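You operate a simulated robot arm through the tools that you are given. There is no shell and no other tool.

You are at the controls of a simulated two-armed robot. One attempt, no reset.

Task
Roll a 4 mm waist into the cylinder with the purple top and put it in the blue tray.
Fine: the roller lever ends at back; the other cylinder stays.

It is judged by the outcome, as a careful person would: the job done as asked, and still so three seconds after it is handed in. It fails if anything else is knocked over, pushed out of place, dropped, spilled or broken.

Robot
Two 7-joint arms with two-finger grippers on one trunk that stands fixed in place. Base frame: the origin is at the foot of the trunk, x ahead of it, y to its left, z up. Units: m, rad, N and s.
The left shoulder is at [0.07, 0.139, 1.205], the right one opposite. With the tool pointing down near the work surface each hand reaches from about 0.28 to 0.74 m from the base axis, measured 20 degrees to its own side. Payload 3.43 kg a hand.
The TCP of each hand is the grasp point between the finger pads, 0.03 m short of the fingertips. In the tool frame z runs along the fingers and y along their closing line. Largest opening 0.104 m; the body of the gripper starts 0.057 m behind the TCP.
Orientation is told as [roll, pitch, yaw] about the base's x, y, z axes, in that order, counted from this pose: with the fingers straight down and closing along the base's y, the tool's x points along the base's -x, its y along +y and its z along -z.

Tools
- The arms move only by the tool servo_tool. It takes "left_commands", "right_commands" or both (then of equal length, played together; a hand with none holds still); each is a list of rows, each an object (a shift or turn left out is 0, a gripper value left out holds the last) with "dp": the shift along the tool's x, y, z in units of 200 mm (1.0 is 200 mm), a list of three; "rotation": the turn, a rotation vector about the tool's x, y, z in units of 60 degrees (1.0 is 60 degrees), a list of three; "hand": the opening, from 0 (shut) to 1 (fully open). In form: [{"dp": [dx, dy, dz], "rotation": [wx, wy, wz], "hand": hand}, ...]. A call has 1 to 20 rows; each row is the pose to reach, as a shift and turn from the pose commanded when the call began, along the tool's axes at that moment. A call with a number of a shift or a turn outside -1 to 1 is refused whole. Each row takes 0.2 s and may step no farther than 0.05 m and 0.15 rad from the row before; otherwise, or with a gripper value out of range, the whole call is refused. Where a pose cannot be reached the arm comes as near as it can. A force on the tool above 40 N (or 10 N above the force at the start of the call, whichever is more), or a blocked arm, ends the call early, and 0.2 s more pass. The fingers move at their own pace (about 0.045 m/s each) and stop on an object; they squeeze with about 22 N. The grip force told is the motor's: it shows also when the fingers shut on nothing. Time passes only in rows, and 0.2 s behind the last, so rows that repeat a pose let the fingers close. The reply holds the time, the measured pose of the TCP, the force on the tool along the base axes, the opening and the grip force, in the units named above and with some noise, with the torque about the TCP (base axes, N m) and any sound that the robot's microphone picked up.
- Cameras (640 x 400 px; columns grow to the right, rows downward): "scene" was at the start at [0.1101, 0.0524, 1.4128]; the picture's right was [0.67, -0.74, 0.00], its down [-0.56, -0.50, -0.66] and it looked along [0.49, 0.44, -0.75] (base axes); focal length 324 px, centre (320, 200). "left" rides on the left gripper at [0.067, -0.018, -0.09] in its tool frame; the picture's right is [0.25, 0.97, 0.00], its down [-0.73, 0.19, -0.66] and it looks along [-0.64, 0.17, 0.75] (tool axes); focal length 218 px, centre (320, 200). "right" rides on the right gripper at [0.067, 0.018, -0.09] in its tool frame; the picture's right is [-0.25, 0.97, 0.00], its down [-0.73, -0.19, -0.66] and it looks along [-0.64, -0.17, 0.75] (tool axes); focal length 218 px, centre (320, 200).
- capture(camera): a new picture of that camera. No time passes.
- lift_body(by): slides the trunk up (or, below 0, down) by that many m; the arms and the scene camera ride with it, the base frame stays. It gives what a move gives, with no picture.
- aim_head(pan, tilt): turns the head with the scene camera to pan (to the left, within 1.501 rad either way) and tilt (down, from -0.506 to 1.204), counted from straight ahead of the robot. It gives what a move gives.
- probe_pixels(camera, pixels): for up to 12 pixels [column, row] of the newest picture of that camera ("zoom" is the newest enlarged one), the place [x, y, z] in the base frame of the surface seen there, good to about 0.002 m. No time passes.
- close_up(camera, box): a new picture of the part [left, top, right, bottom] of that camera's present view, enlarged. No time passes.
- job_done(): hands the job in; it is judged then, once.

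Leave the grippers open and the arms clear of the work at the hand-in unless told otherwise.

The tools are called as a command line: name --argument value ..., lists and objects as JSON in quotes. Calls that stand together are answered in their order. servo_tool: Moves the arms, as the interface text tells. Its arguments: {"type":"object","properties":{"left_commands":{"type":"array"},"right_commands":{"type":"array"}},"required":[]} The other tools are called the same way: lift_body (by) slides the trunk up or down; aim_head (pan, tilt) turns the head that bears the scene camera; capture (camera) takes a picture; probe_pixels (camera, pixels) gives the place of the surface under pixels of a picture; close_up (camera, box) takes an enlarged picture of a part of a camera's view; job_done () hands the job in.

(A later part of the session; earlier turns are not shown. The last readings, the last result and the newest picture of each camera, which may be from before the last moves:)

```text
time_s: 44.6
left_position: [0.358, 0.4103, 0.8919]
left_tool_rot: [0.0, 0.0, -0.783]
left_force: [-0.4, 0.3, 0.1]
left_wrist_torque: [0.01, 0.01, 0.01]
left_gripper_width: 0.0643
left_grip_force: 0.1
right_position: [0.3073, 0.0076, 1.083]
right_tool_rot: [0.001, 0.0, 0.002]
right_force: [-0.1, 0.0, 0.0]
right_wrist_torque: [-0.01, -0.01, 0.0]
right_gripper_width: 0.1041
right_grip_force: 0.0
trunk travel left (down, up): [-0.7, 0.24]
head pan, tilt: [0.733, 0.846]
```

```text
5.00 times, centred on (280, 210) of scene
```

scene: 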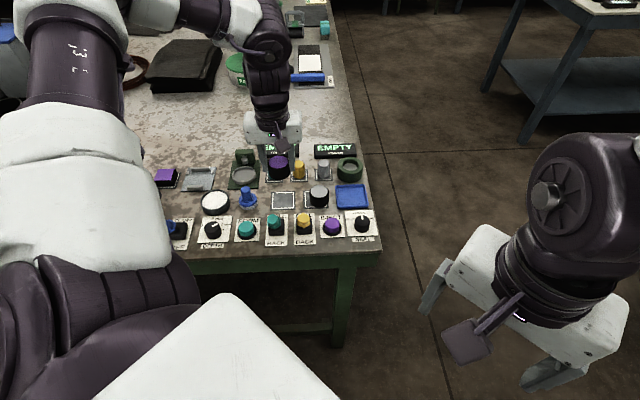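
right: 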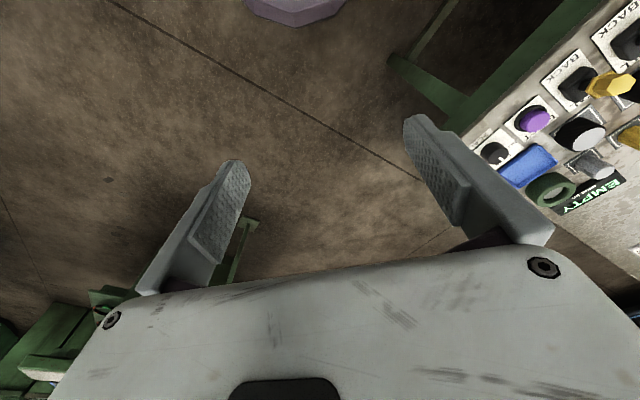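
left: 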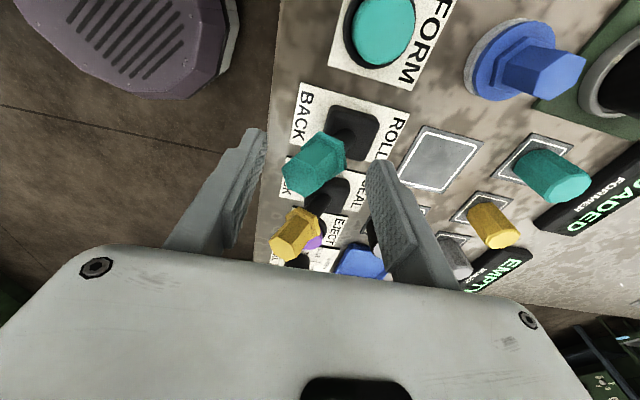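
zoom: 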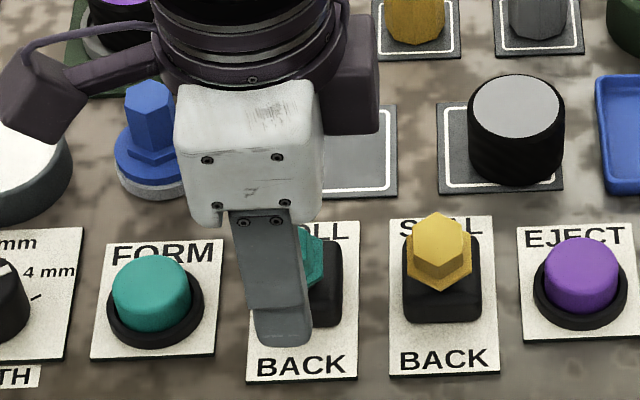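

The knob sits between the fingers. I'll push it toward ROLL (tool +y) in small steps, 7.5 cm.

servo_tool --left_commands '[{"dp": [0, 0.06, 0]}, {"dp": [0, 0.12, 0]}, {"dp": [0, 0.18, 0]}, {"dp": [0, 0.24, 0]}, {"dp": [0, 0.3, 0]}, {"dp": [0, 0.36, 0]}, {"dp": [0, 0.36, 0]}]'

capture --camera "left"

close_up --camera "scene" --box '[210, 135, 330, 235]'

```text
time_s: 46.2
left_position: [0.4063, 0.4583, 0.8923]
left_tool_rot: [-0.002, -0.001, -0.785]
left_force: [-8.2, -9.2, 0.3]
left_wrist_torque: [-0.27, 0.24, 0.09]
left_gripper_width: 0.0713
left_grip_force: 6.5
right_position: [0.3059, 0.0065, 1.0831]
right_tool_rot: [0.002, -0.001, 0.001]
right_force: [0.7, 0.3, 0.8]
right_wrist_torque: [0.02, 0.04, 0.03]
right_gripper_width: 0.1041
right_grip_force: 0.1
trunk travel left (down, up): [-0.7, 0.24]
head pan, tilt: [0.733, 0.846]
```

```text
taken
```

left: 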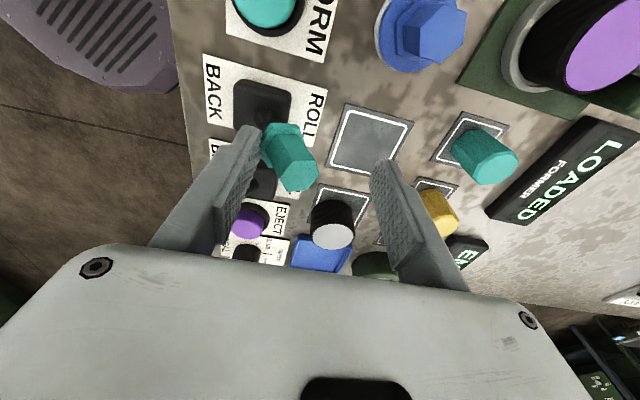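

```text
4.00 times, centred on (270, 185) of scene
```

zoom: 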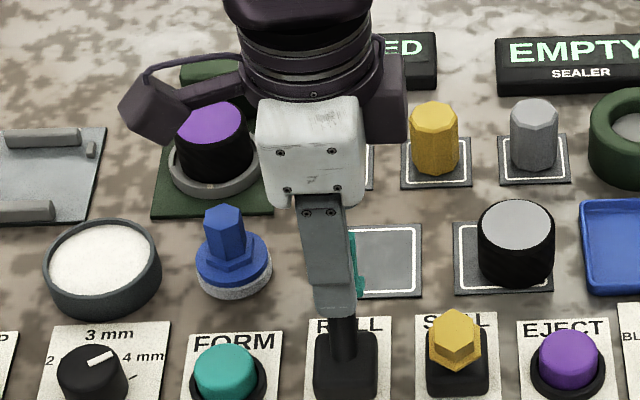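

The lever is over on the ROLL side and the display still says LOADED. I'll probe the knob to see how far it has gone.

close_up --camera "left" --box '[200, 50, 360, 200]'

probe_pixels --camera "left" --pixels '[[300, 180], [296, 174], [285, 150], [275, 150], [290, 165], [308, 176]]'

close_up --camera "scene" --box '[220, 140, 260, 180]'

```text
2.67 times, centred on (280, 125) of left
```

zoom: 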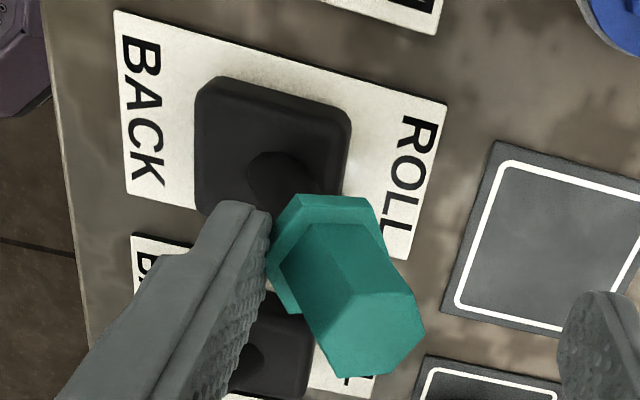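

```text
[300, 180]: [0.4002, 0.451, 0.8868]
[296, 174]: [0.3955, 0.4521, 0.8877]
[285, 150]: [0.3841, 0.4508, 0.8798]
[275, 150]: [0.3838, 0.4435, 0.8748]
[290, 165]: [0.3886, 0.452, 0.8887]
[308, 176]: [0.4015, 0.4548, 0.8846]
```

```text
10.00 times, centred on (240, 160) of scene
```

zoom: 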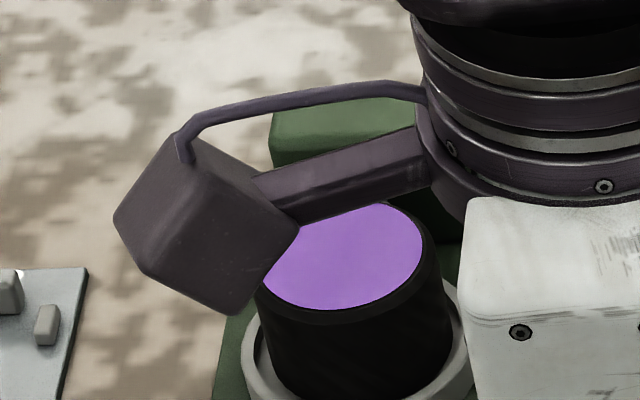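

The knob top is now at n≈0.602, nearly the mirror position of 0.606. I'll nudge 4 mm more, then ease back 10 mm and see whether it stays and what the roller and display do.

servo_tool --left_commands '[{"dp": [0, 0.02, 0]}, {"dp": [0, 0.02, 0]}, {"dp": [0, -0.03, 0]}, {"dp": [0, -0.05, 0]}, {"dp": [0, -0.05, 0]}]'

capture --camera "left"

probe_pixels --camera "left" --pixels '[[300, 180], [296, 174], [310, 180], [320, 180], [305, 170], [315, 170]]'

capture --camera "scene"

```text
time_s: 47.4
left_position: [0.4009, 0.4543, 0.8918]
left_tool_rot: [0.002, -0.001, -0.782]
left_force: [0.1, 1.0, 0.4]
left_wrist_torque: [-0.03, -0.01, -0.01]
left_gripper_width: 0.0645
left_grip_force: 0.1
right_position: [0.3084, 0.0087, 1.0828]
right_tool_rot: [0.002, 0.0, 0.002]
right_force: [-0.1, 0.1, 0.2]
right_wrist_torque: [0.01, -0.02, 0.02]
right_gripper_width: 0.1038
right_grip_force: 0.1
trunk travel left (down, up): [-0.7, 0.24]
head pan, tilt: [0.733, 0.846]
```

```text
taken
```

left: 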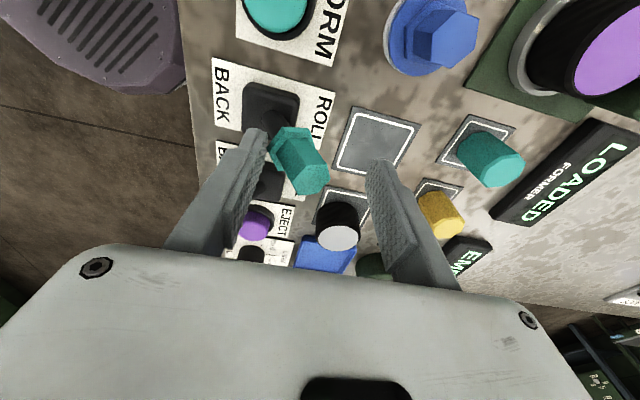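

```text
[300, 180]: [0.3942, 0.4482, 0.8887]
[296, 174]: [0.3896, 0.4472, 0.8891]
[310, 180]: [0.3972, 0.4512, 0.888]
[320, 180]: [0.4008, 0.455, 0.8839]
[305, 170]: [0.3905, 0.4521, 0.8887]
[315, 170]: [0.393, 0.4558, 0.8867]
```

```text
taken
```

scene: 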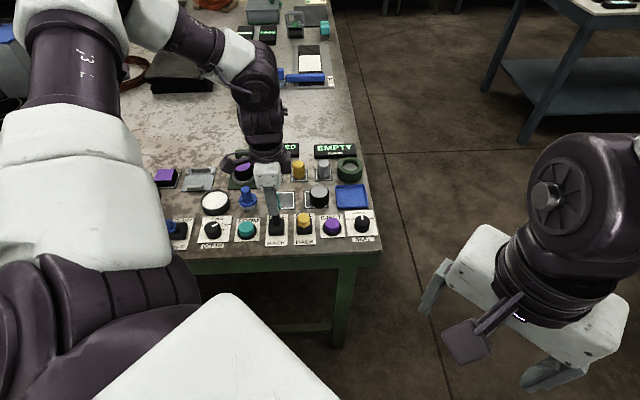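

The lever stays at ROLL by itself. I'll rise clear and look at the roller and display.

servo_tool --left_commands '[{"dp": [0, 0, -0.15]}, {"dp": [0, 0, -0.35]}, {"dp": [0, -0.15, -0.5]}, {"dp": [0, -0.35, -0.5]}, {"dp": [0, -0.4, -0.5]}]'

capture --camera "scene"

close_up --camera "scene" --box '[215, 135, 335, 250]'

capture --camera "left"

```text
time_s: 48.6
left_position: [0.3434, 0.3971, 0.9914]
left_tool_rot: [0.0, -0.001, -0.78]
left_force: [-0.4, -0.1, 0.0]
left_wrist_torque: [-0.01, 0.03, -0.03]
left_gripper_width: 0.0643
left_grip_force: 0.0
right_position: [0.3071, 0.008, 1.0826]
right_tool_rot: [0.002, 0.001, 0.001]
right_force: [0.5, -0.3, 0.9]
right_wrist_torque: [0.01, 0.01, -0.03]
right_gripper_width: 0.104
right_grip_force: 0.1
trunk travel left (down, up): [-0.7, 0.24]
head pan, tilt: [0.733, 0.846]
```

```text
taken
```

scene: 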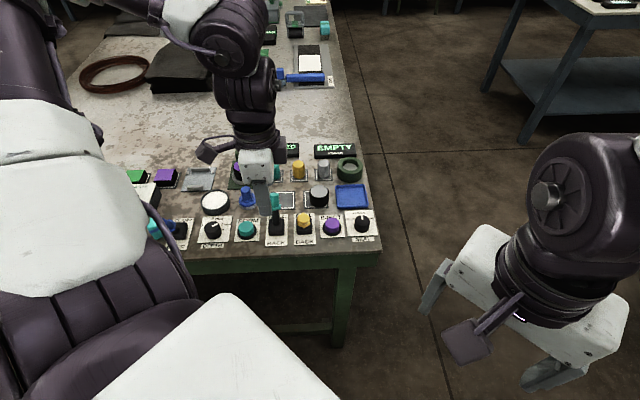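

```text
3.48 times, centred on (275, 192) of scene
```

zoom: 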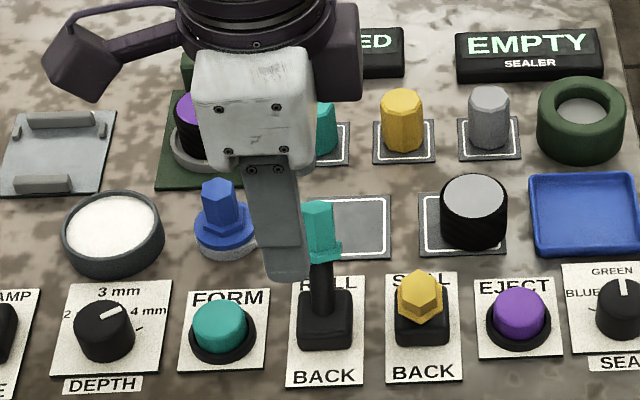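

```text
taken
```

left: 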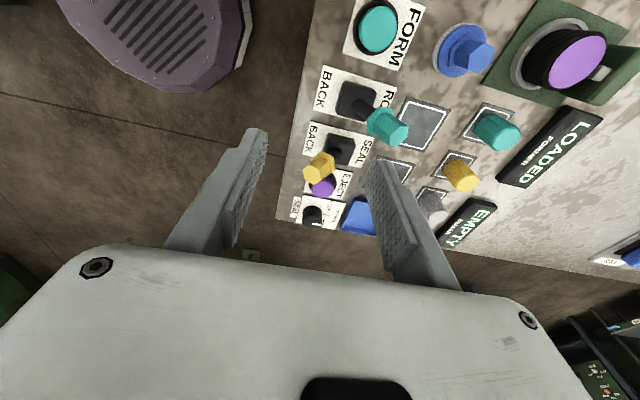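

close_up --camera "left" --box '[480, 10, 640, 190]'

close_up --camera "left" --box '[330, 0, 450, 80]'

probe_pixels --camera "zoom" --pixels '[[250, 140], [180, 140], [330, 150], [250, 70], [240, 210]]'

```text
2.22 times, centred on (560, 100) of left
```

zoom: 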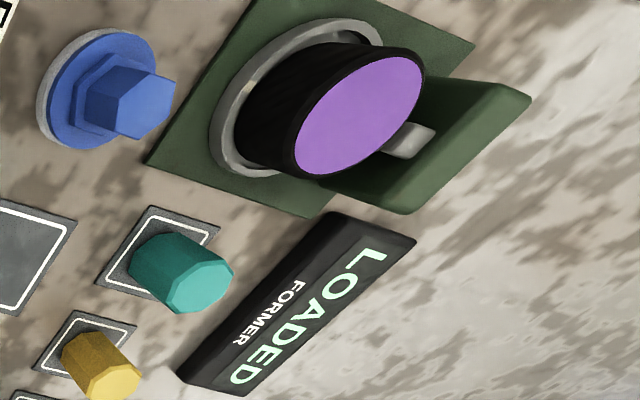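

```text
5.00 times, centred on (390, 40) of left
```

zoom: 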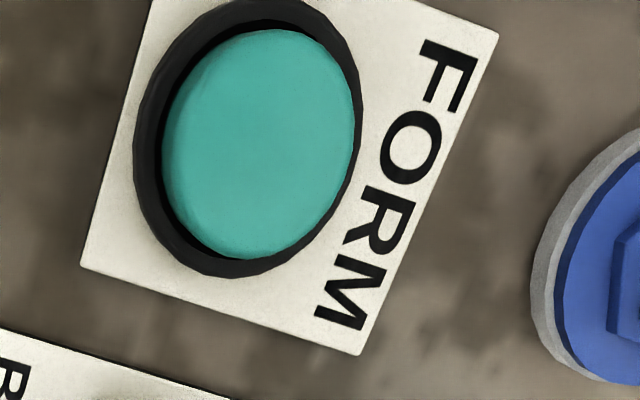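

```text
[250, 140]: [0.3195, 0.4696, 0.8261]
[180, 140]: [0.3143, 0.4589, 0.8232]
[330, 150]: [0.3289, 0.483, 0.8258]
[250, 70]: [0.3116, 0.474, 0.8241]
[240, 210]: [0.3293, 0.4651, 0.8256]
```

The roller arm has moved out against the cylinder and the display is still LOADED, so the FORM button is what starts the forming. Button centre ≈(0.321,0.470), top z≈0.825. I'll shut the fingers and hover above it.

servo_tool --left_commands '[{"dp": [0.11, 0.06, 0], "hand": 0}, {"dp": [0.22, 0.12, 0], "hand": 0}, {"dp": [0.3355, 0.18, 0], "hand": 0}, {"dp": [0.3355, 0.18, 0.2], "hand": 0}, {"dp": [0.3355, 0.18, 0.4], "hand": 0}, {"dp": [0.3355, 0.18, 0.55], "hand": 0}, {"dp": [0.3355, 0.18, 0.55], "hand": 0}]'

capture --camera "left"

close_up --camera "scene" --box '[200, 170, 300, 250]'

```text
time_s: 50.2
left_position: [0.3217, 0.4689, 0.881]
left_tool_rot: [-0.001, 0.001, -0.781]
left_force: [-0.6, 0.8, 0.4]
left_wrist_torque: [0.03, -0.02, 0.04]
left_gripper_width: 0.0
left_grip_force: 22.0
right_position: [0.3069, 0.0077, 1.0818]
right_tool_rot: [0.002, 0.001, 0.002]
right_force: [0.5, -0.3, -0.2]
right_wrist_torque: [-0.01, 0.04, 0.04]
right_gripper_width: 0.104
right_grip_force: 0.0
trunk travel left (down, up): [-0.7, 0.24]
head pan, tilt: [0.733, 0.846]
```

```text
taken
```

left: 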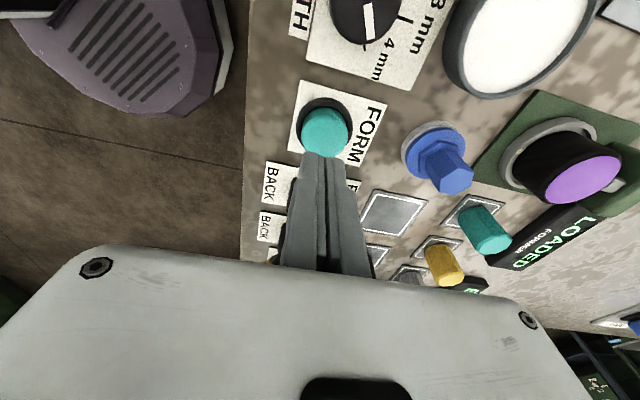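

```text
5.00 times, centred on (250, 210) of scene
```

zoom: 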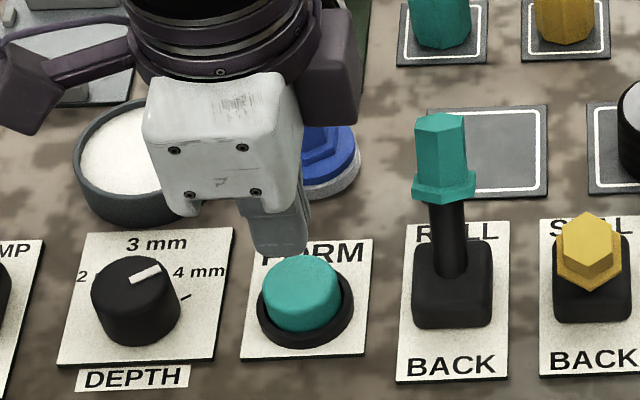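

The fingertips are over the button. Pressing down gradually.

servo_tool --left_commands '[{"dp": [0, 0, 0.08]}, {"dp": [0, 0, 0.12]}, {"dp": [0, 0, 0.14]}, {"dp": [0, 0, 0.155]}]'

close_up --camera "left" --box '[400, 90, 640, 280]'

```text
time_s: 51.2
left_position: [0.3217, 0.4687, 0.8509]
left_tool_rot: [-0.001, 0.002, -0.782]
left_force: [0.2, 0.1, -0.3]
left_wrist_torque: [0.03, -0.01, 0.0]
left_gripper_width: 0.0001
left_grip_force: 22.3
right_position: [0.308, 0.0081, 1.0826]
right_tool_rot: [0.001, 0.001, 0.002]
right_force: [-0.3, 0.6, -0.1]
right_wrist_torque: [0.03, -0.05, 0.02]
right_gripper_width: 0.1039
right_grip_force: 0.0
trunk travel left (down, up): [-0.7, 0.24]
head pan, tilt: [0.733, 0.846]
```

```text
2.11 times, centred on (520, 185) of left
```

zoom: 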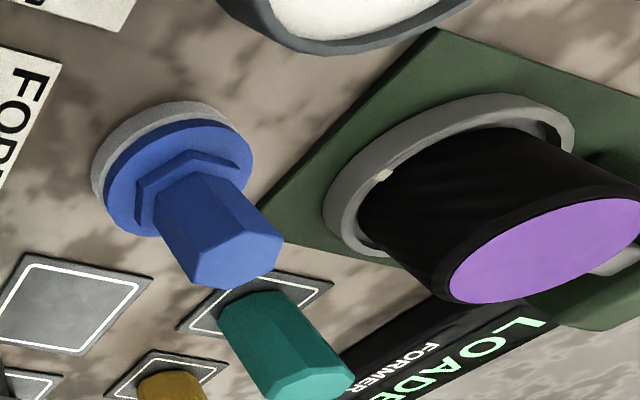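

No contact yet. Continuing down in 2 mm steps.

servo_tool --left_commands '[{"dp": [0, 0, 0.01]}, {"dp": [0, 0, 0.02]}, {"dp": [0, 0, 0.03]}]'

close_up --camera "scene" --box '[200, 170, 300, 250]'

close_up --camera "left" --box '[250, 60, 410, 200]'

```text
time_s: 52.0
left_position: [0.3214, 0.4694, 0.8455]
left_tool_rot: [0.0, 0.0, -0.782]
left_force: [-0.1, 1.1, 1.3]
left_wrist_torque: [0.03, -0.02, 0.03]
left_gripper_width: 0.0061
left_grip_force: 35.0
right_position: [0.3071, 0.008, 1.0823]
right_tool_rot: [0.001, 0.0, 0.0]
right_force: [0.4, 0.5, -0.5]
right_wrist_torque: [0.02, -0.03, -0.01]
right_gripper_width: 0.1038
right_grip_force: 0.1
trunk travel left (down, up): [-0.7, 0.24]
head pan, tilt: [0.733, 0.846]
```

```text
5.00 times, centred on (250, 210) of scene
```

zoom: 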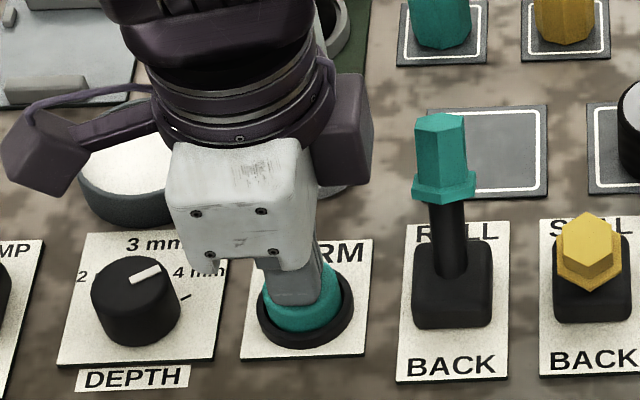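

```text
2.86 times, centred on (330, 130) of left
```

zoom: 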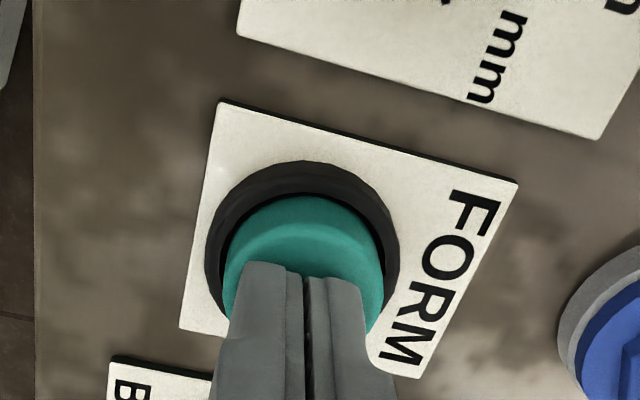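

The tips are now touching the button, which is lightly spreading them. Pressing further.

servo_tool --left_commands '[{"dp": [0, 0, 0.01]}, {"dp": [0, 0, 0.02]}, {"dp": [0, 0, 0.02]}]'

capture --camera "left"

```text
time_s: 52.8
left_position: [0.3209, 0.4683, 0.842]
left_tool_rot: [0.001, 0.0, -0.783]
left_force: [-0.6, 2.3, 7.5]
left_wrist_torque: [0.04, 0.04, -0.02]
left_gripper_width: 0.0057
left_grip_force: 34.7
right_position: [0.3066, 0.0064, 1.0823]
right_tool_rot: [0.002, 0.0, 0.003]
right_force: [-0.5, 0.1, 0.5]
right_wrist_torque: [0.05, 0.03, -0.02]
right_gripper_width: 0.1039
right_grip_force: 0.1
trunk travel left (down, up): [-0.7, 0.24]
head pan, tilt: [0.733, 0.846]
heard: click
```

```text
taken
```

left: 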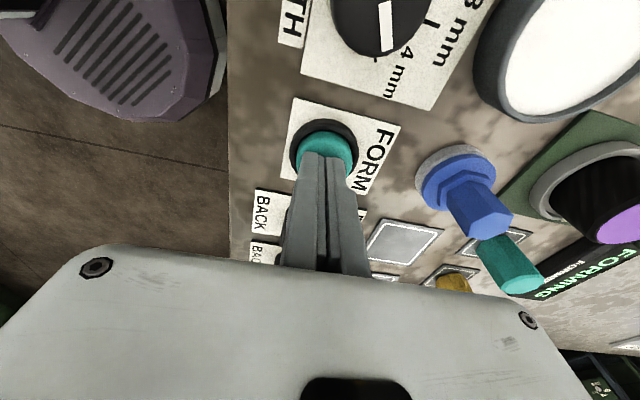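

A click, and the display now says FORMING. I'll release the button by rising and wait for it to finish.

servo_tool --left_commands '[{"dp": [0, 0, -0.1]}, {"dp": [0, 0, -0.25]}, {"dp": [0, 0, -0.45]}, {"dp": [0, 0, -0.6]}, {"dp": [0, 0, -0.6]}]'

capture --camera "left"

close_up --camera "left" --box '[440, 90, 640, 250]'

```text
time_s: 54.0
left_position: [0.3224, 0.4702, 0.9607]
left_tool_rot: [-0.002, 0.0, -0.783]
left_force: [-0.8, -0.5, -0.1]
left_wrist_torque: [0.02, -0.01, 0.03]
left_gripper_width: 0.0
left_grip_force: 34.7
right_position: [0.3077, 0.01, 1.0816]
right_tool_rot: [0.002, 0.0, 0.003]
right_force: [0.2, 0.1, -1.4]
right_wrist_torque: [0.0, 0.0, 0.0]
right_gripper_width: 0.1042
right_grip_force: 0.1
trunk travel left (down, up): [-0.7, 0.24]
head pan, tilt: [0.733, 0.846]
```

```text
taken
```

left: 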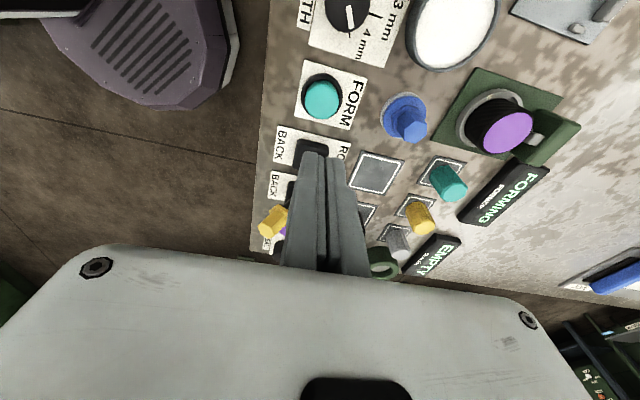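

```text
2.50 times, centred on (540, 170) of left
```

zoom: 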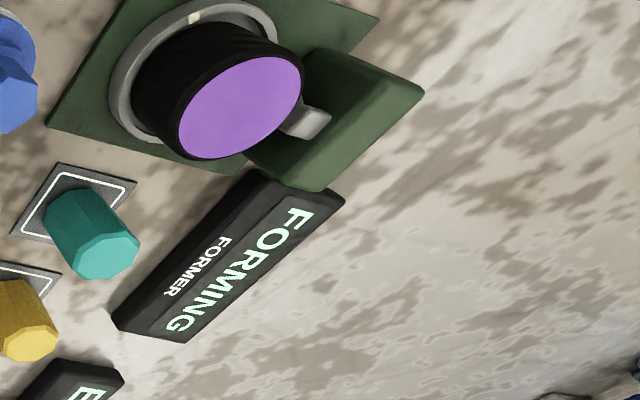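

It's forming. I'll wait in place for 2 s at a time, opening the fingers meanwhile.

servo_tool --left_commands '[{"hand": 0.62}, {"hand": 0.62}, {"hand": 0.62}, {"hand": 0.62}, {"hand": 0.62}, {"hand": 0.62}, {"hand": 0.62}, {"hand": 0.62}, {"hand": 0.62}, {"hand": 0.62}]'

capture --camera "left"

```text
time_s: 56.2
left_position: [0.3237, 0.4686, 0.9602]
left_tool_rot: [-0.001, 0.0, -0.782]
left_force: [0.4, 0.6, -0.3]
left_wrist_torque: [-0.01, -0.01, -0.01]
left_gripper_width: 0.0643
left_grip_force: 0.2
right_position: [0.3078, 0.0071, 1.0822]
right_tool_rot: [0.003, -0.001, 0.002]
right_force: [-0.2, -0.1, 0.2]
right_wrist_torque: [0.0, -0.02, -0.01]
right_gripper_width: 0.1042
right_grip_force: 0.0
trunk travel left (down, up): [-0.7, 0.24]
head pan, tilt: [0.733, 0.846]
```

```text
taken
```

left: 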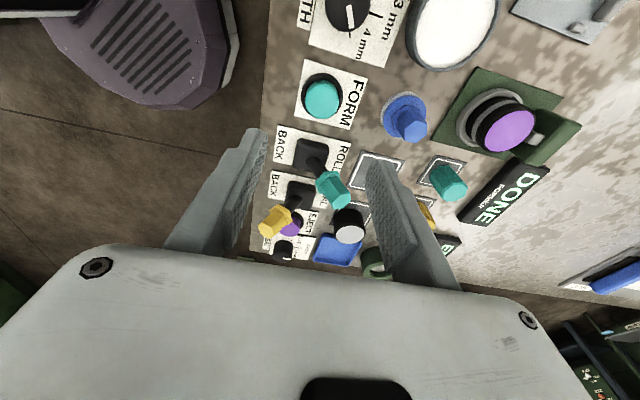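

The display says DONE and the waist is visible. Now I'll return the lever: move over the knob (n≈0.60) with the fingers open, staying high.

servo_tool --left_commands '[{"dp": [-0.11, 0.07, 0]}, {"dp": [-0.22, 0.14, 0]}, {"dp": [-0.328, 0.2075, 0]}, {"dp": [-0.328, 0.2075, 0]}]'

capture --camera "left"

close_up --camera "left" --box '[230, 60, 430, 200]'

```text
time_s: 57.2
left_position: [0.3973, 0.4524, 0.9609]
left_tool_rot: [0.0, -0.002, -0.782]
left_force: [0.0, 0.4, 0.1]
left_wrist_torque: [-0.02, 0.03, -0.01]
left_gripper_width: 0.0644
left_grip_force: 0.1
right_position: [0.3079, 0.0074, 1.0818]
right_tool_rot: [0.001, 0.0, 0.003]
right_force: [0.0, -0.4, 0.9]
right_wrist_torque: [-0.02, -0.03, -0.04]
right_gripper_width: 0.1039
right_grip_force: 0.0
trunk travel left (down, up): [-0.7, 0.24]
head pan, tilt: [0.733, 0.846]
```

```text
taken
```

left: 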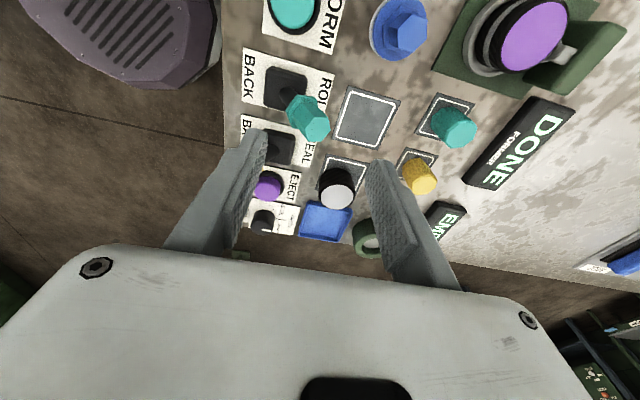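

```text
2.86 times, centred on (330, 130) of left
```

zoom: 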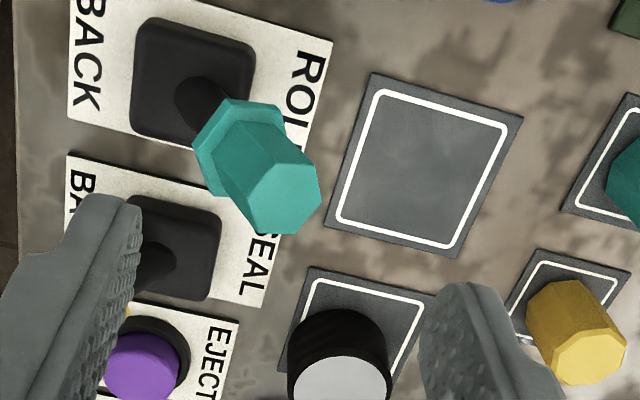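

The knob is between the fingers. Descend to z≈0.892, then pull toward BACK (tool −y) in small steps.

servo_tool --left_commands '[{"dp": [0, 0, 0.12]}, {"dp": [0, 0, 0.24]}, {"dp": [0, 0, 0.34]}, {"dp": [0, 0, 0.34]}]'

servo_tool --left_commands '[{"dp": [0, -0.06, 0]}, {"dp": [0, -0.12, 0]}, {"dp": [0, -0.18, 0]}, {"dp": [0, -0.24, 0]}, {"dp": [0, -0.3, 0]}, {"dp": [0, -0.36, 0]}, {"dp": [0, -0.385, 0]}, {"dp": [0, -0.385, 0]}]'

capture --camera "left"

close_up --camera "left" --box '[240, 60, 440, 220]'

```text
time_s: 58.2
left_position: [0.3983, 0.4538, 0.8928]
left_tool_rot: [0.0, 0.0, -0.782]
left_force: [-0.1, 0.1, 0.4]
left_wrist_torque: [0.03, 0.03, 0.04]
left_gripper_width: 0.0646
left_grip_force: 0.0
right_position: [0.3077, 0.0072, 1.0827]
right_tool_rot: [0.001, 0.0, 0.001]
right_force: [-0.8, 0.4, 0.2]
right_wrist_torque: [0.02, -0.01, -0.02]
right_gripper_width: 0.104
right_grip_force: 0.1
trunk travel left (down, up): [-0.7, 0.24]
head pan, tilt: [0.733, 0.846]
```

```text
time_s: 60.0
left_position: [0.3424, 0.3985, 0.893]
left_tool_rot: [0.0, 0.0, -0.781]
left_force: [0.5, 0.4, -0.2]
left_wrist_torque: [-0.03, 0.01, 0.04]
left_gripper_width: 0.0644
left_grip_force: 0.0
right_position: [0.3073, 0.0073, 1.0826]
right_tool_rot: [0.002, -0.001, 0.001]
right_force: [0.4, -1.0, 0.0]
right_wrist_torque: [-0.01, 0.03, 0.03]
right_gripper_width: 0.104
right_grip_force: 0.0
trunk travel left (down, up): [-0.7, 0.24]
head pan, tilt: [0.733, 0.846]
```

```text
taken
```

left: 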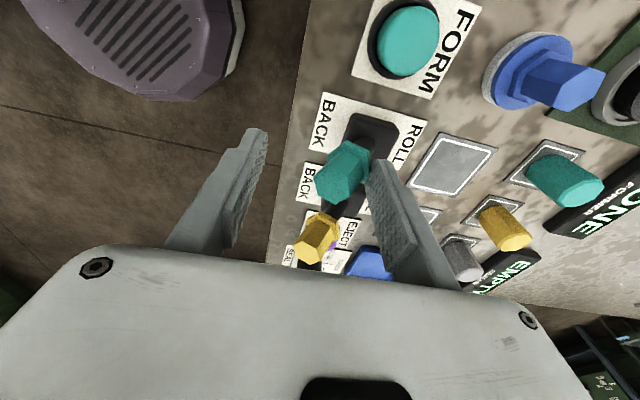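

```text
2.50 times, centred on (340, 140) of left
```

zoom: 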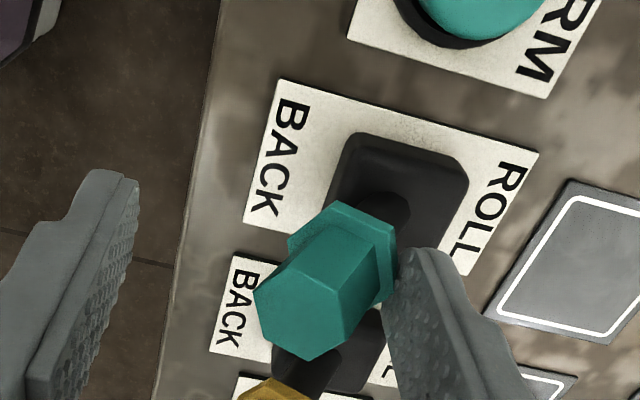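

The lever has swung back. I'll probe the knob to confirm it matches its original position (n≈0.533), and push 5 mm more to feel the end stop.

servo_tool --left_commands '[{"dp": [0, -0.015, 0]}, {"dp": [0, -0.03, 0]}, {"dp": [0, -0.03, 0]}]'

servo_tool --left_commands '[{"dp": [0, 0.05, 0]}, {"dp": [0, 0.06, -0.2]}, {"dp": [0, 0.06, -0.45]}, {"dp": [0, 0.06, -0.6]}, {"dp": [0, 0.06, -0.6]}]'

capture --camera "left"

close_up --camera "left" --box '[280, 55, 400, 145]'

```text
time_s: 60.8
left_position: [0.3409, 0.3949, 0.8921]
left_tool_rot: [0.002, -0.002, -0.782]
left_force: [9.4, 12.0, 7.0]
left_wrist_torque: [0.51, -0.46, 0.05]
left_gripper_width: 0.0714
left_grip_force: 5.6
right_position: [0.3083, 0.0092, 1.0826]
right_tool_rot: [0.001, 0.0, -0.001]
right_force: [-0.1, -0.3, -0.2]
right_wrist_torque: [0.0, 0.03, -0.01]
right_gripper_width: 0.104
right_grip_force: 0.1
trunk travel left (down, up): [-0.7, 0.24]
head pan, tilt: [0.733, 0.846]
```

```text
time_s: 62.0
left_position: [0.347, 0.4025, 1.0127]
left_tool_rot: [-0.002, 0.001, -0.78]
left_force: [-0.5, 0.4, -0.4]
left_wrist_torque: [-0.02, 0.05, 0.01]
left_gripper_width: 0.0644
left_grip_force: 0.1
right_position: [0.308, 0.0068, 1.0828]
right_tool_rot: [0.0, 0.0, 0.002]
right_force: [-0.5, 0.0, -0.3]
right_wrist_torque: [0.04, -0.01, 0.02]
right_gripper_width: 0.104
right_grip_force: 0.1
trunk travel left (down, up): [-0.7, 0.24]
head pan, tilt: [0.733, 0.846]
```

```text
taken
```

left: 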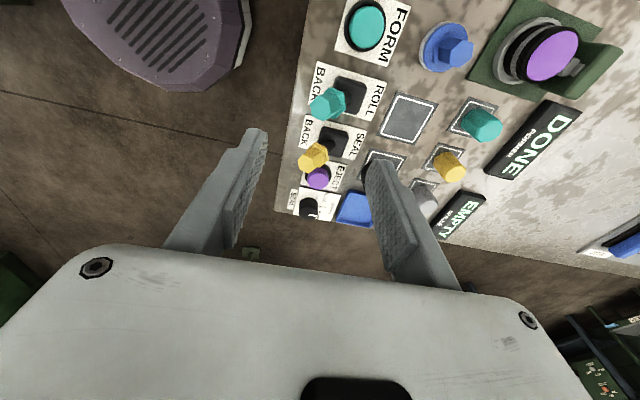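

```text
4.44 times, centred on (340, 100) of left
```

zoom: 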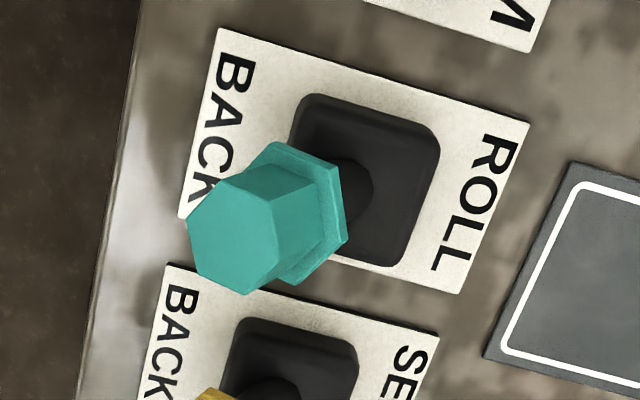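

The lever is firmly at BACK. Now I'll look at the formed cylinder and whether the roller retracted.

close_up --camera "left" --box '[470, 0, 640, 110]'

probe_pixels --camera "zoom" --pixels '[[290, 200], [210, 270], [385, 120], [330, 240], [260, 160], [180, 100], [410, 260]]'

close_up --camera "scene" --box '[215, 130, 335, 230]'

```text
3.64 times, centred on (555, 55) of left
```

zoom: 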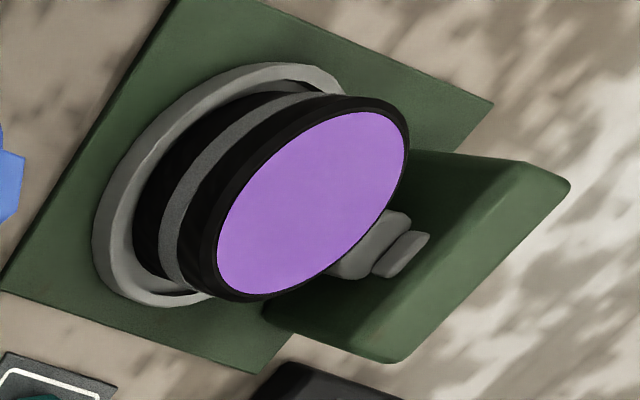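

```text
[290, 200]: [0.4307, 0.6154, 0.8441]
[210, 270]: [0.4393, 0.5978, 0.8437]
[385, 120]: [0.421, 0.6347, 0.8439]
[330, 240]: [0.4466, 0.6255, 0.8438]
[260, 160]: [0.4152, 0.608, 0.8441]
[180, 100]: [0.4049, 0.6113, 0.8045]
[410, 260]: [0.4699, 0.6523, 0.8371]
```

```text
4.00 times, centred on (275, 180) of scene
```

zoom: 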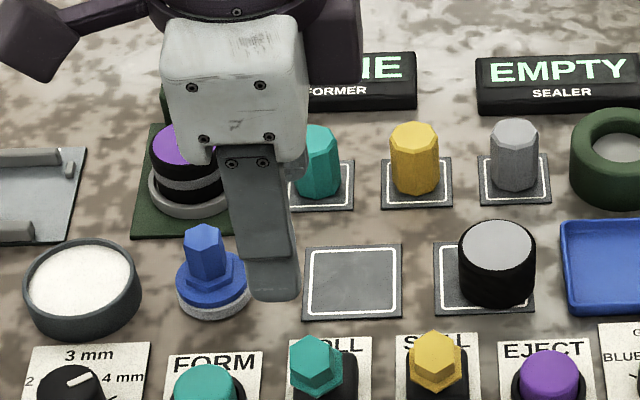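

The waist groove is visible and the cylinder hasn't shifted (centre ≈(0.433,0.617), top 0.844). I'll go back above it with the fingers closing along the bench length, staying at z≈1.01.

servo_tool --left_commands '[{"dp": [0.037, 0.09, 0], "rotation": [0, 0, -0.125]}, {"dp": [0.074, 0.18, 0], "rotation": [0, 0, -0.25]}, {"dp": [0.111, 0.27, 0], "rotation": [0, 0, -0.375]}, {"dp": [0.148, 0.36, 0], "rotation": [0, 0, -0.5]}, {"dp": [0.185, 0.45, 0], "rotation": [0, 0, -0.625]}, {"dp": [0.222, 0.536, 0], "rotation": [0, 0, -0.75]}, {"dp": [0.222, 0.536, 0], "rotation": [0, 0, -0.75]}]'

servo_tool --left_commands '[{"dp": [-0.036, 0.09, 0], "rotation": [0, 0, -0.125]}, {"dp": [-0.073, 0.18, 0], "rotation": [0, 0, -0.25]}, {"dp": [-0.109, 0.27, 0], "rotation": [0, 0, -0.375]}, {"dp": [-0.146, 0.36, 0], "rotation": [0, 0, -0.5]}, {"dp": [-0.182, 0.45, 0], "rotation": [0, 0, -0.625]}, {"dp": [-0.2185, 0.5375, 0], "rotation": [0, 0, -0.746]}, {"dp": [-0.2185, 0.5375, 0], "rotation": [0, 0, -0.746]}]'

capture --camera "left"

close_up --camera "left" --box '[260, 40, 380, 160]'

close_up --camera "scene" --box '[215, 135, 295, 195]'

```text
time_s: 63.6
left_position: [0.3928, 0.5098, 1.0123]
left_tool_rot: [0.0, 0.0, 0.005]
left_force: [0.2, 0.7, -0.3]
left_wrist_torque: [-0.01, 0.0, 0.0]
left_gripper_width: 0.0643
left_grip_force: 0.0
right_position: [0.3068, 0.0074, 1.0827]
right_tool_rot: [0.0, 0.001, 0.002]
right_force: [0.1, -0.6, -0.2]
right_wrist_torque: [0.05, 0.03, -0.03]
right_gripper_width: 0.1039
right_grip_force: 0.1
trunk travel left (down, up): [-0.7, 0.24]
head pan, tilt: [0.733, 0.846]
```

```text
time_s: 65.2
left_position: [0.4354, 0.6186, 1.0123]
left_tool_rot: [-0.002, -0.001, 0.786]
left_force: [0.8, -0.8, 0.6]
left_wrist_torque: [-0.01, 0.0, 0.0]
left_gripper_width: 0.0646
left_grip_force: 0.0
right_position: [0.3071, 0.0075, 1.084]
right_tool_rot: [0.001, -0.001, 0.001]
right_force: [-1.1, 0.5, -0.1]
right_wrist_torque: [-0.01, 0.01, 0.0]
right_gripper_width: 0.1039
right_grip_force: 0.1
trunk travel left (down, up): [-0.7, 0.24]
head pan, tilt: [0.733, 0.846]
```

```text
taken
```

left: 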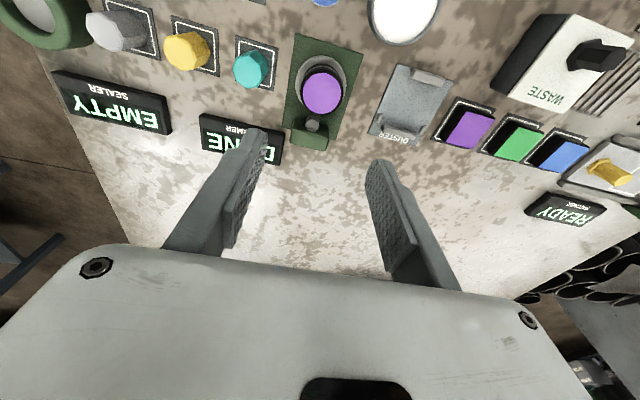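

```text
3.33 times, centred on (320, 100) of left
```

zoom: 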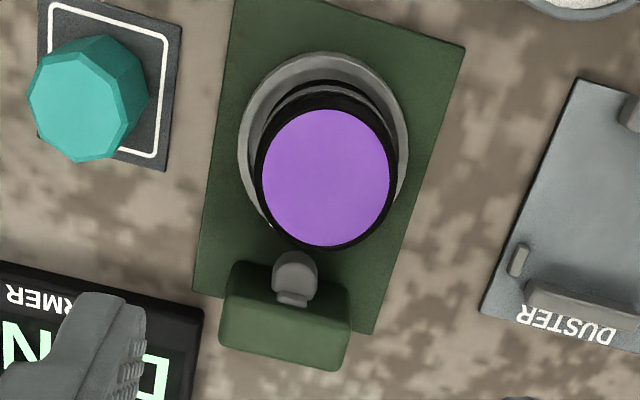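

```text
6.67 times, centred on (255, 165) of scene
```

zoom: 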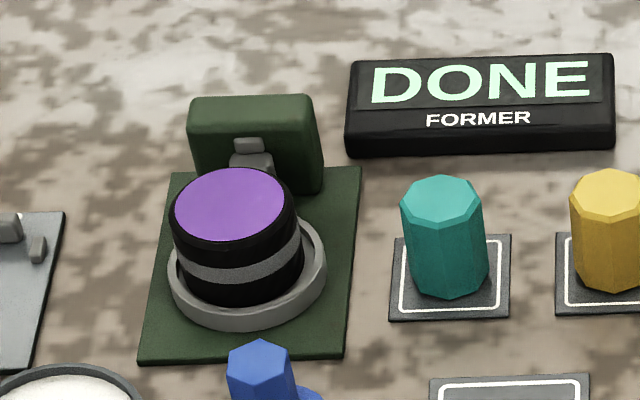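

Descending to z≈0.88 first, for an alignment check.

servo_tool --left_commands '[{"dp": [0.002, 0, 0.2]}, {"dp": [0.004, 0, 0.4]}, {"dp": [0.004, 0, 0.58]}, {"dp": [0.004, 0, 0.66]}, {"dp": [0.004, 0, 0.66]}]'

close_up --camera "left" --box '[240, 60, 400, 220]'

close_up --camera "scene" --box '[215, 135, 295, 195]'

```text
time_s: 66.4
left_position: [0.435, 0.6167, 0.8809]
left_tool_rot: [0.001, -0.001, 0.785]
left_force: [0.2, -0.7, -0.7]
left_wrist_torque: [0.0, 0.02, 0.02]
left_gripper_width: 0.0644
left_grip_force: 0.1
right_position: [0.3078, 0.0064, 1.0828]
right_tool_rot: [0.001, 0.0, 0.001]
right_force: [-0.9, 0.1, -0.4]
right_wrist_torque: [0.01, 0.02, -0.01]
right_gripper_width: 0.1039
right_grip_force: 0.0
trunk travel left (down, up): [-0.7, 0.24]
head pan, tilt: [0.733, 0.846]
```

```text
2.50 times, centred on (320, 140) of left
```

zoom: 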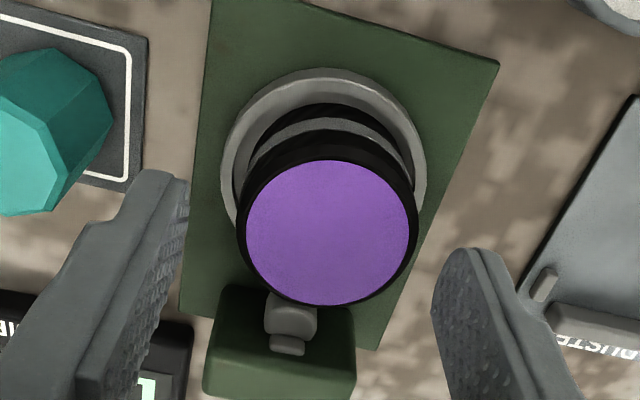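

```text
6.67 times, centred on (255, 165) of scene
```

zoom: 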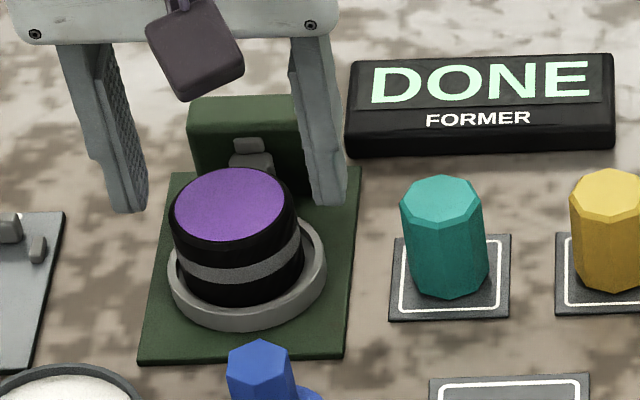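

Well centred. Going down to z≈0.849 and closing.

servo_tool --left_commands '[{"dp": [0, 0, 0.08]}, {"dp": [0, 0, 0.16]}, {"dp": [0, 0, 0.16]}]'

servo_tool --left_commands '[{"hand": 0.36}, {"hand": 0.36}, {"hand": 0.36}, {"hand": 0.36}]'

close_up --camera "scene" --box '[215, 135, 295, 195]'

```text
time_s: 67.2
left_position: [0.435, 0.6165, 0.8488]
left_tool_rot: [-0.001, 0.001, 0.786]
left_force: [-0.3, -0.5, 0.3]
left_wrist_torque: [-0.02, -0.01, 0.01]
left_gripper_width: 0.0642
left_grip_force: 0.1
right_position: [0.3069, 0.0073, 1.0834]
right_tool_rot: [0.003, 0.0, 0.002]
right_force: [0.1, 0.2, -0.7]
right_wrist_torque: [-0.01, 0.01, -0.01]
right_gripper_width: 0.1037
right_grip_force: 0.1
trunk travel left (down, up): [-0.7, 0.24]
head pan, tilt: [0.733, 0.846]
```

```text
time_s: 68.2
left_position: [0.4346, 0.6163, 0.8487]
left_tool_rot: [0.0, 0.001, 0.785]
left_force: [0.4, 0.0, 0.0]
left_wrist_torque: [0.04, -0.01, 0.03]
left_gripper_width: 0.0468
left_grip_force: 21.9
right_position: [0.3073, 0.0079, 1.0837]
right_tool_rot: [0.0, -0.001, -0.002]
right_force: [-0.2, 0.2, 0.2]
right_wrist_torque: [0.01, -0.01, 0.01]
right_gripper_width: 0.104
right_grip_force: 0.1
trunk travel left (down, up): [-0.7, 0.24]
head pan, tilt: [0.733, 0.846]
```

```text
6.67 times, centred on (255, 165) of scene
```

zoom: 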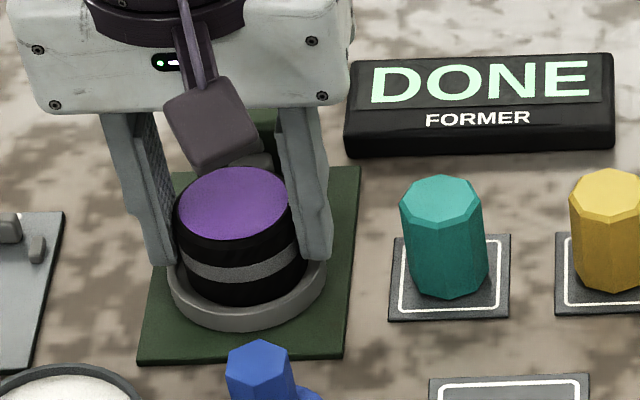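

Gripped. Lifting straight out of the cup and measuring the blue tray meanwhile.

servo_tool --left_commands '[{"dp": [0, 0, -0.06]}, {"dp": [0, 0, -0.15]}, {"dp": [0, 0, -0.3]}, {"dp": [0, 0, -0.5]}, {"dp": [0, 0, -0.7]}, {"dp": [0, 0, -0.7]}]'

capture --camera "scene"

close_up --camera "scene" --box '[325, 170, 385, 220]'

close_up --camera "scene" --box '[200, 110, 300, 200]'

```text
time_s: 69.6
left_position: [0.4341, 0.6171, 0.9887]
left_tool_rot: [0.0, 0.002, 0.784]
left_force: [0.5, -0.8, -1.4]
left_wrist_torque: [0.0, -0.02, -0.01]
left_gripper_width: 0.0471
left_grip_force: 21.8
right_position: [0.3067, 0.0091, 1.0828]
right_tool_rot: [-0.001, 0.0, -0.001]
right_force: [-0.8, 0.6, 0.4]
right_wrist_torque: [-0.04, -0.01, -0.01]
right_gripper_width: 0.1042
right_grip_force: 0.0
trunk travel left (down, up): [-0.7, 0.24]
head pan, tilt: [0.733, 0.846]
```

```text
taken
```

scene: 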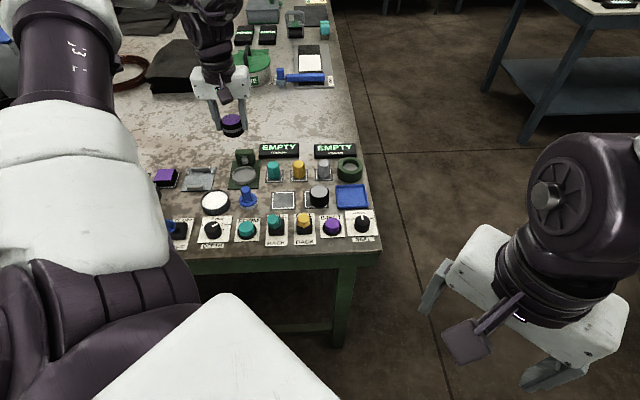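

```text
8.00 times, centred on (355, 195) of scene
```

zoom: 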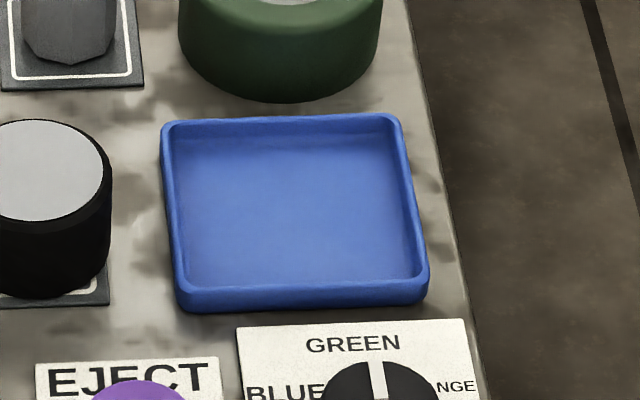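

```text
4.44 times, centred on (250, 155) of scene
```

zoom: 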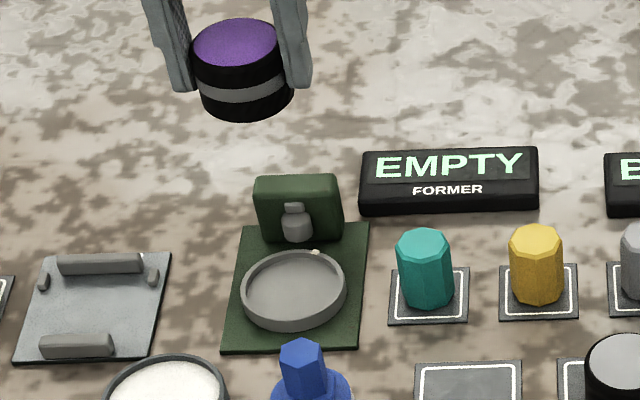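

The cylinder is out and the former reads EMPTY. Now I'll probe the tray's corners and floor.

close_up --camera "scene" --box '[325, 170, 385, 220]'

probe_pixels --camera "zoom" --pixels '[[168, 125], [395, 118], [420, 285], [185, 295], [290, 200], [200, 150], [380, 145], [200, 270], [400, 265], [167, 200], [411, 200], [60, 170]]'

```text
8.00 times, centred on (355, 195) of scene
```

zoom: 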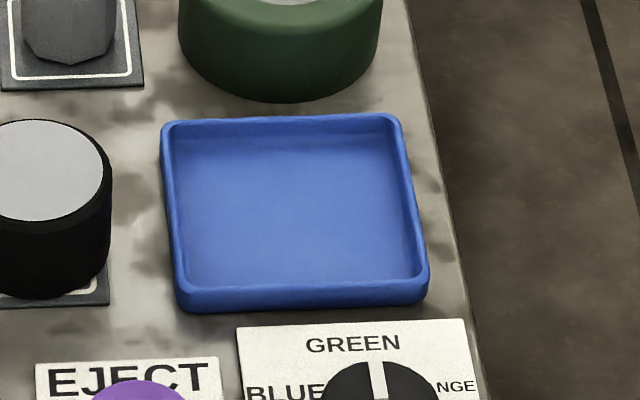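

```text
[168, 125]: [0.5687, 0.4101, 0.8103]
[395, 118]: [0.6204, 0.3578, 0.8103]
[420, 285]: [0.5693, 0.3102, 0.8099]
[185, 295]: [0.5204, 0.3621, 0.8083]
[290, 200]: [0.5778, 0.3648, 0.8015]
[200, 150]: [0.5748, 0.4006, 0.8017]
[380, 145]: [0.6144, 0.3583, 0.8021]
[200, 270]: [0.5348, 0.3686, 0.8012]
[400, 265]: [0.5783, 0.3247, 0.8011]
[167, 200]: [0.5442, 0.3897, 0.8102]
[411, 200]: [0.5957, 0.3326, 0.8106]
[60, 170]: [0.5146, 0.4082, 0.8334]
```

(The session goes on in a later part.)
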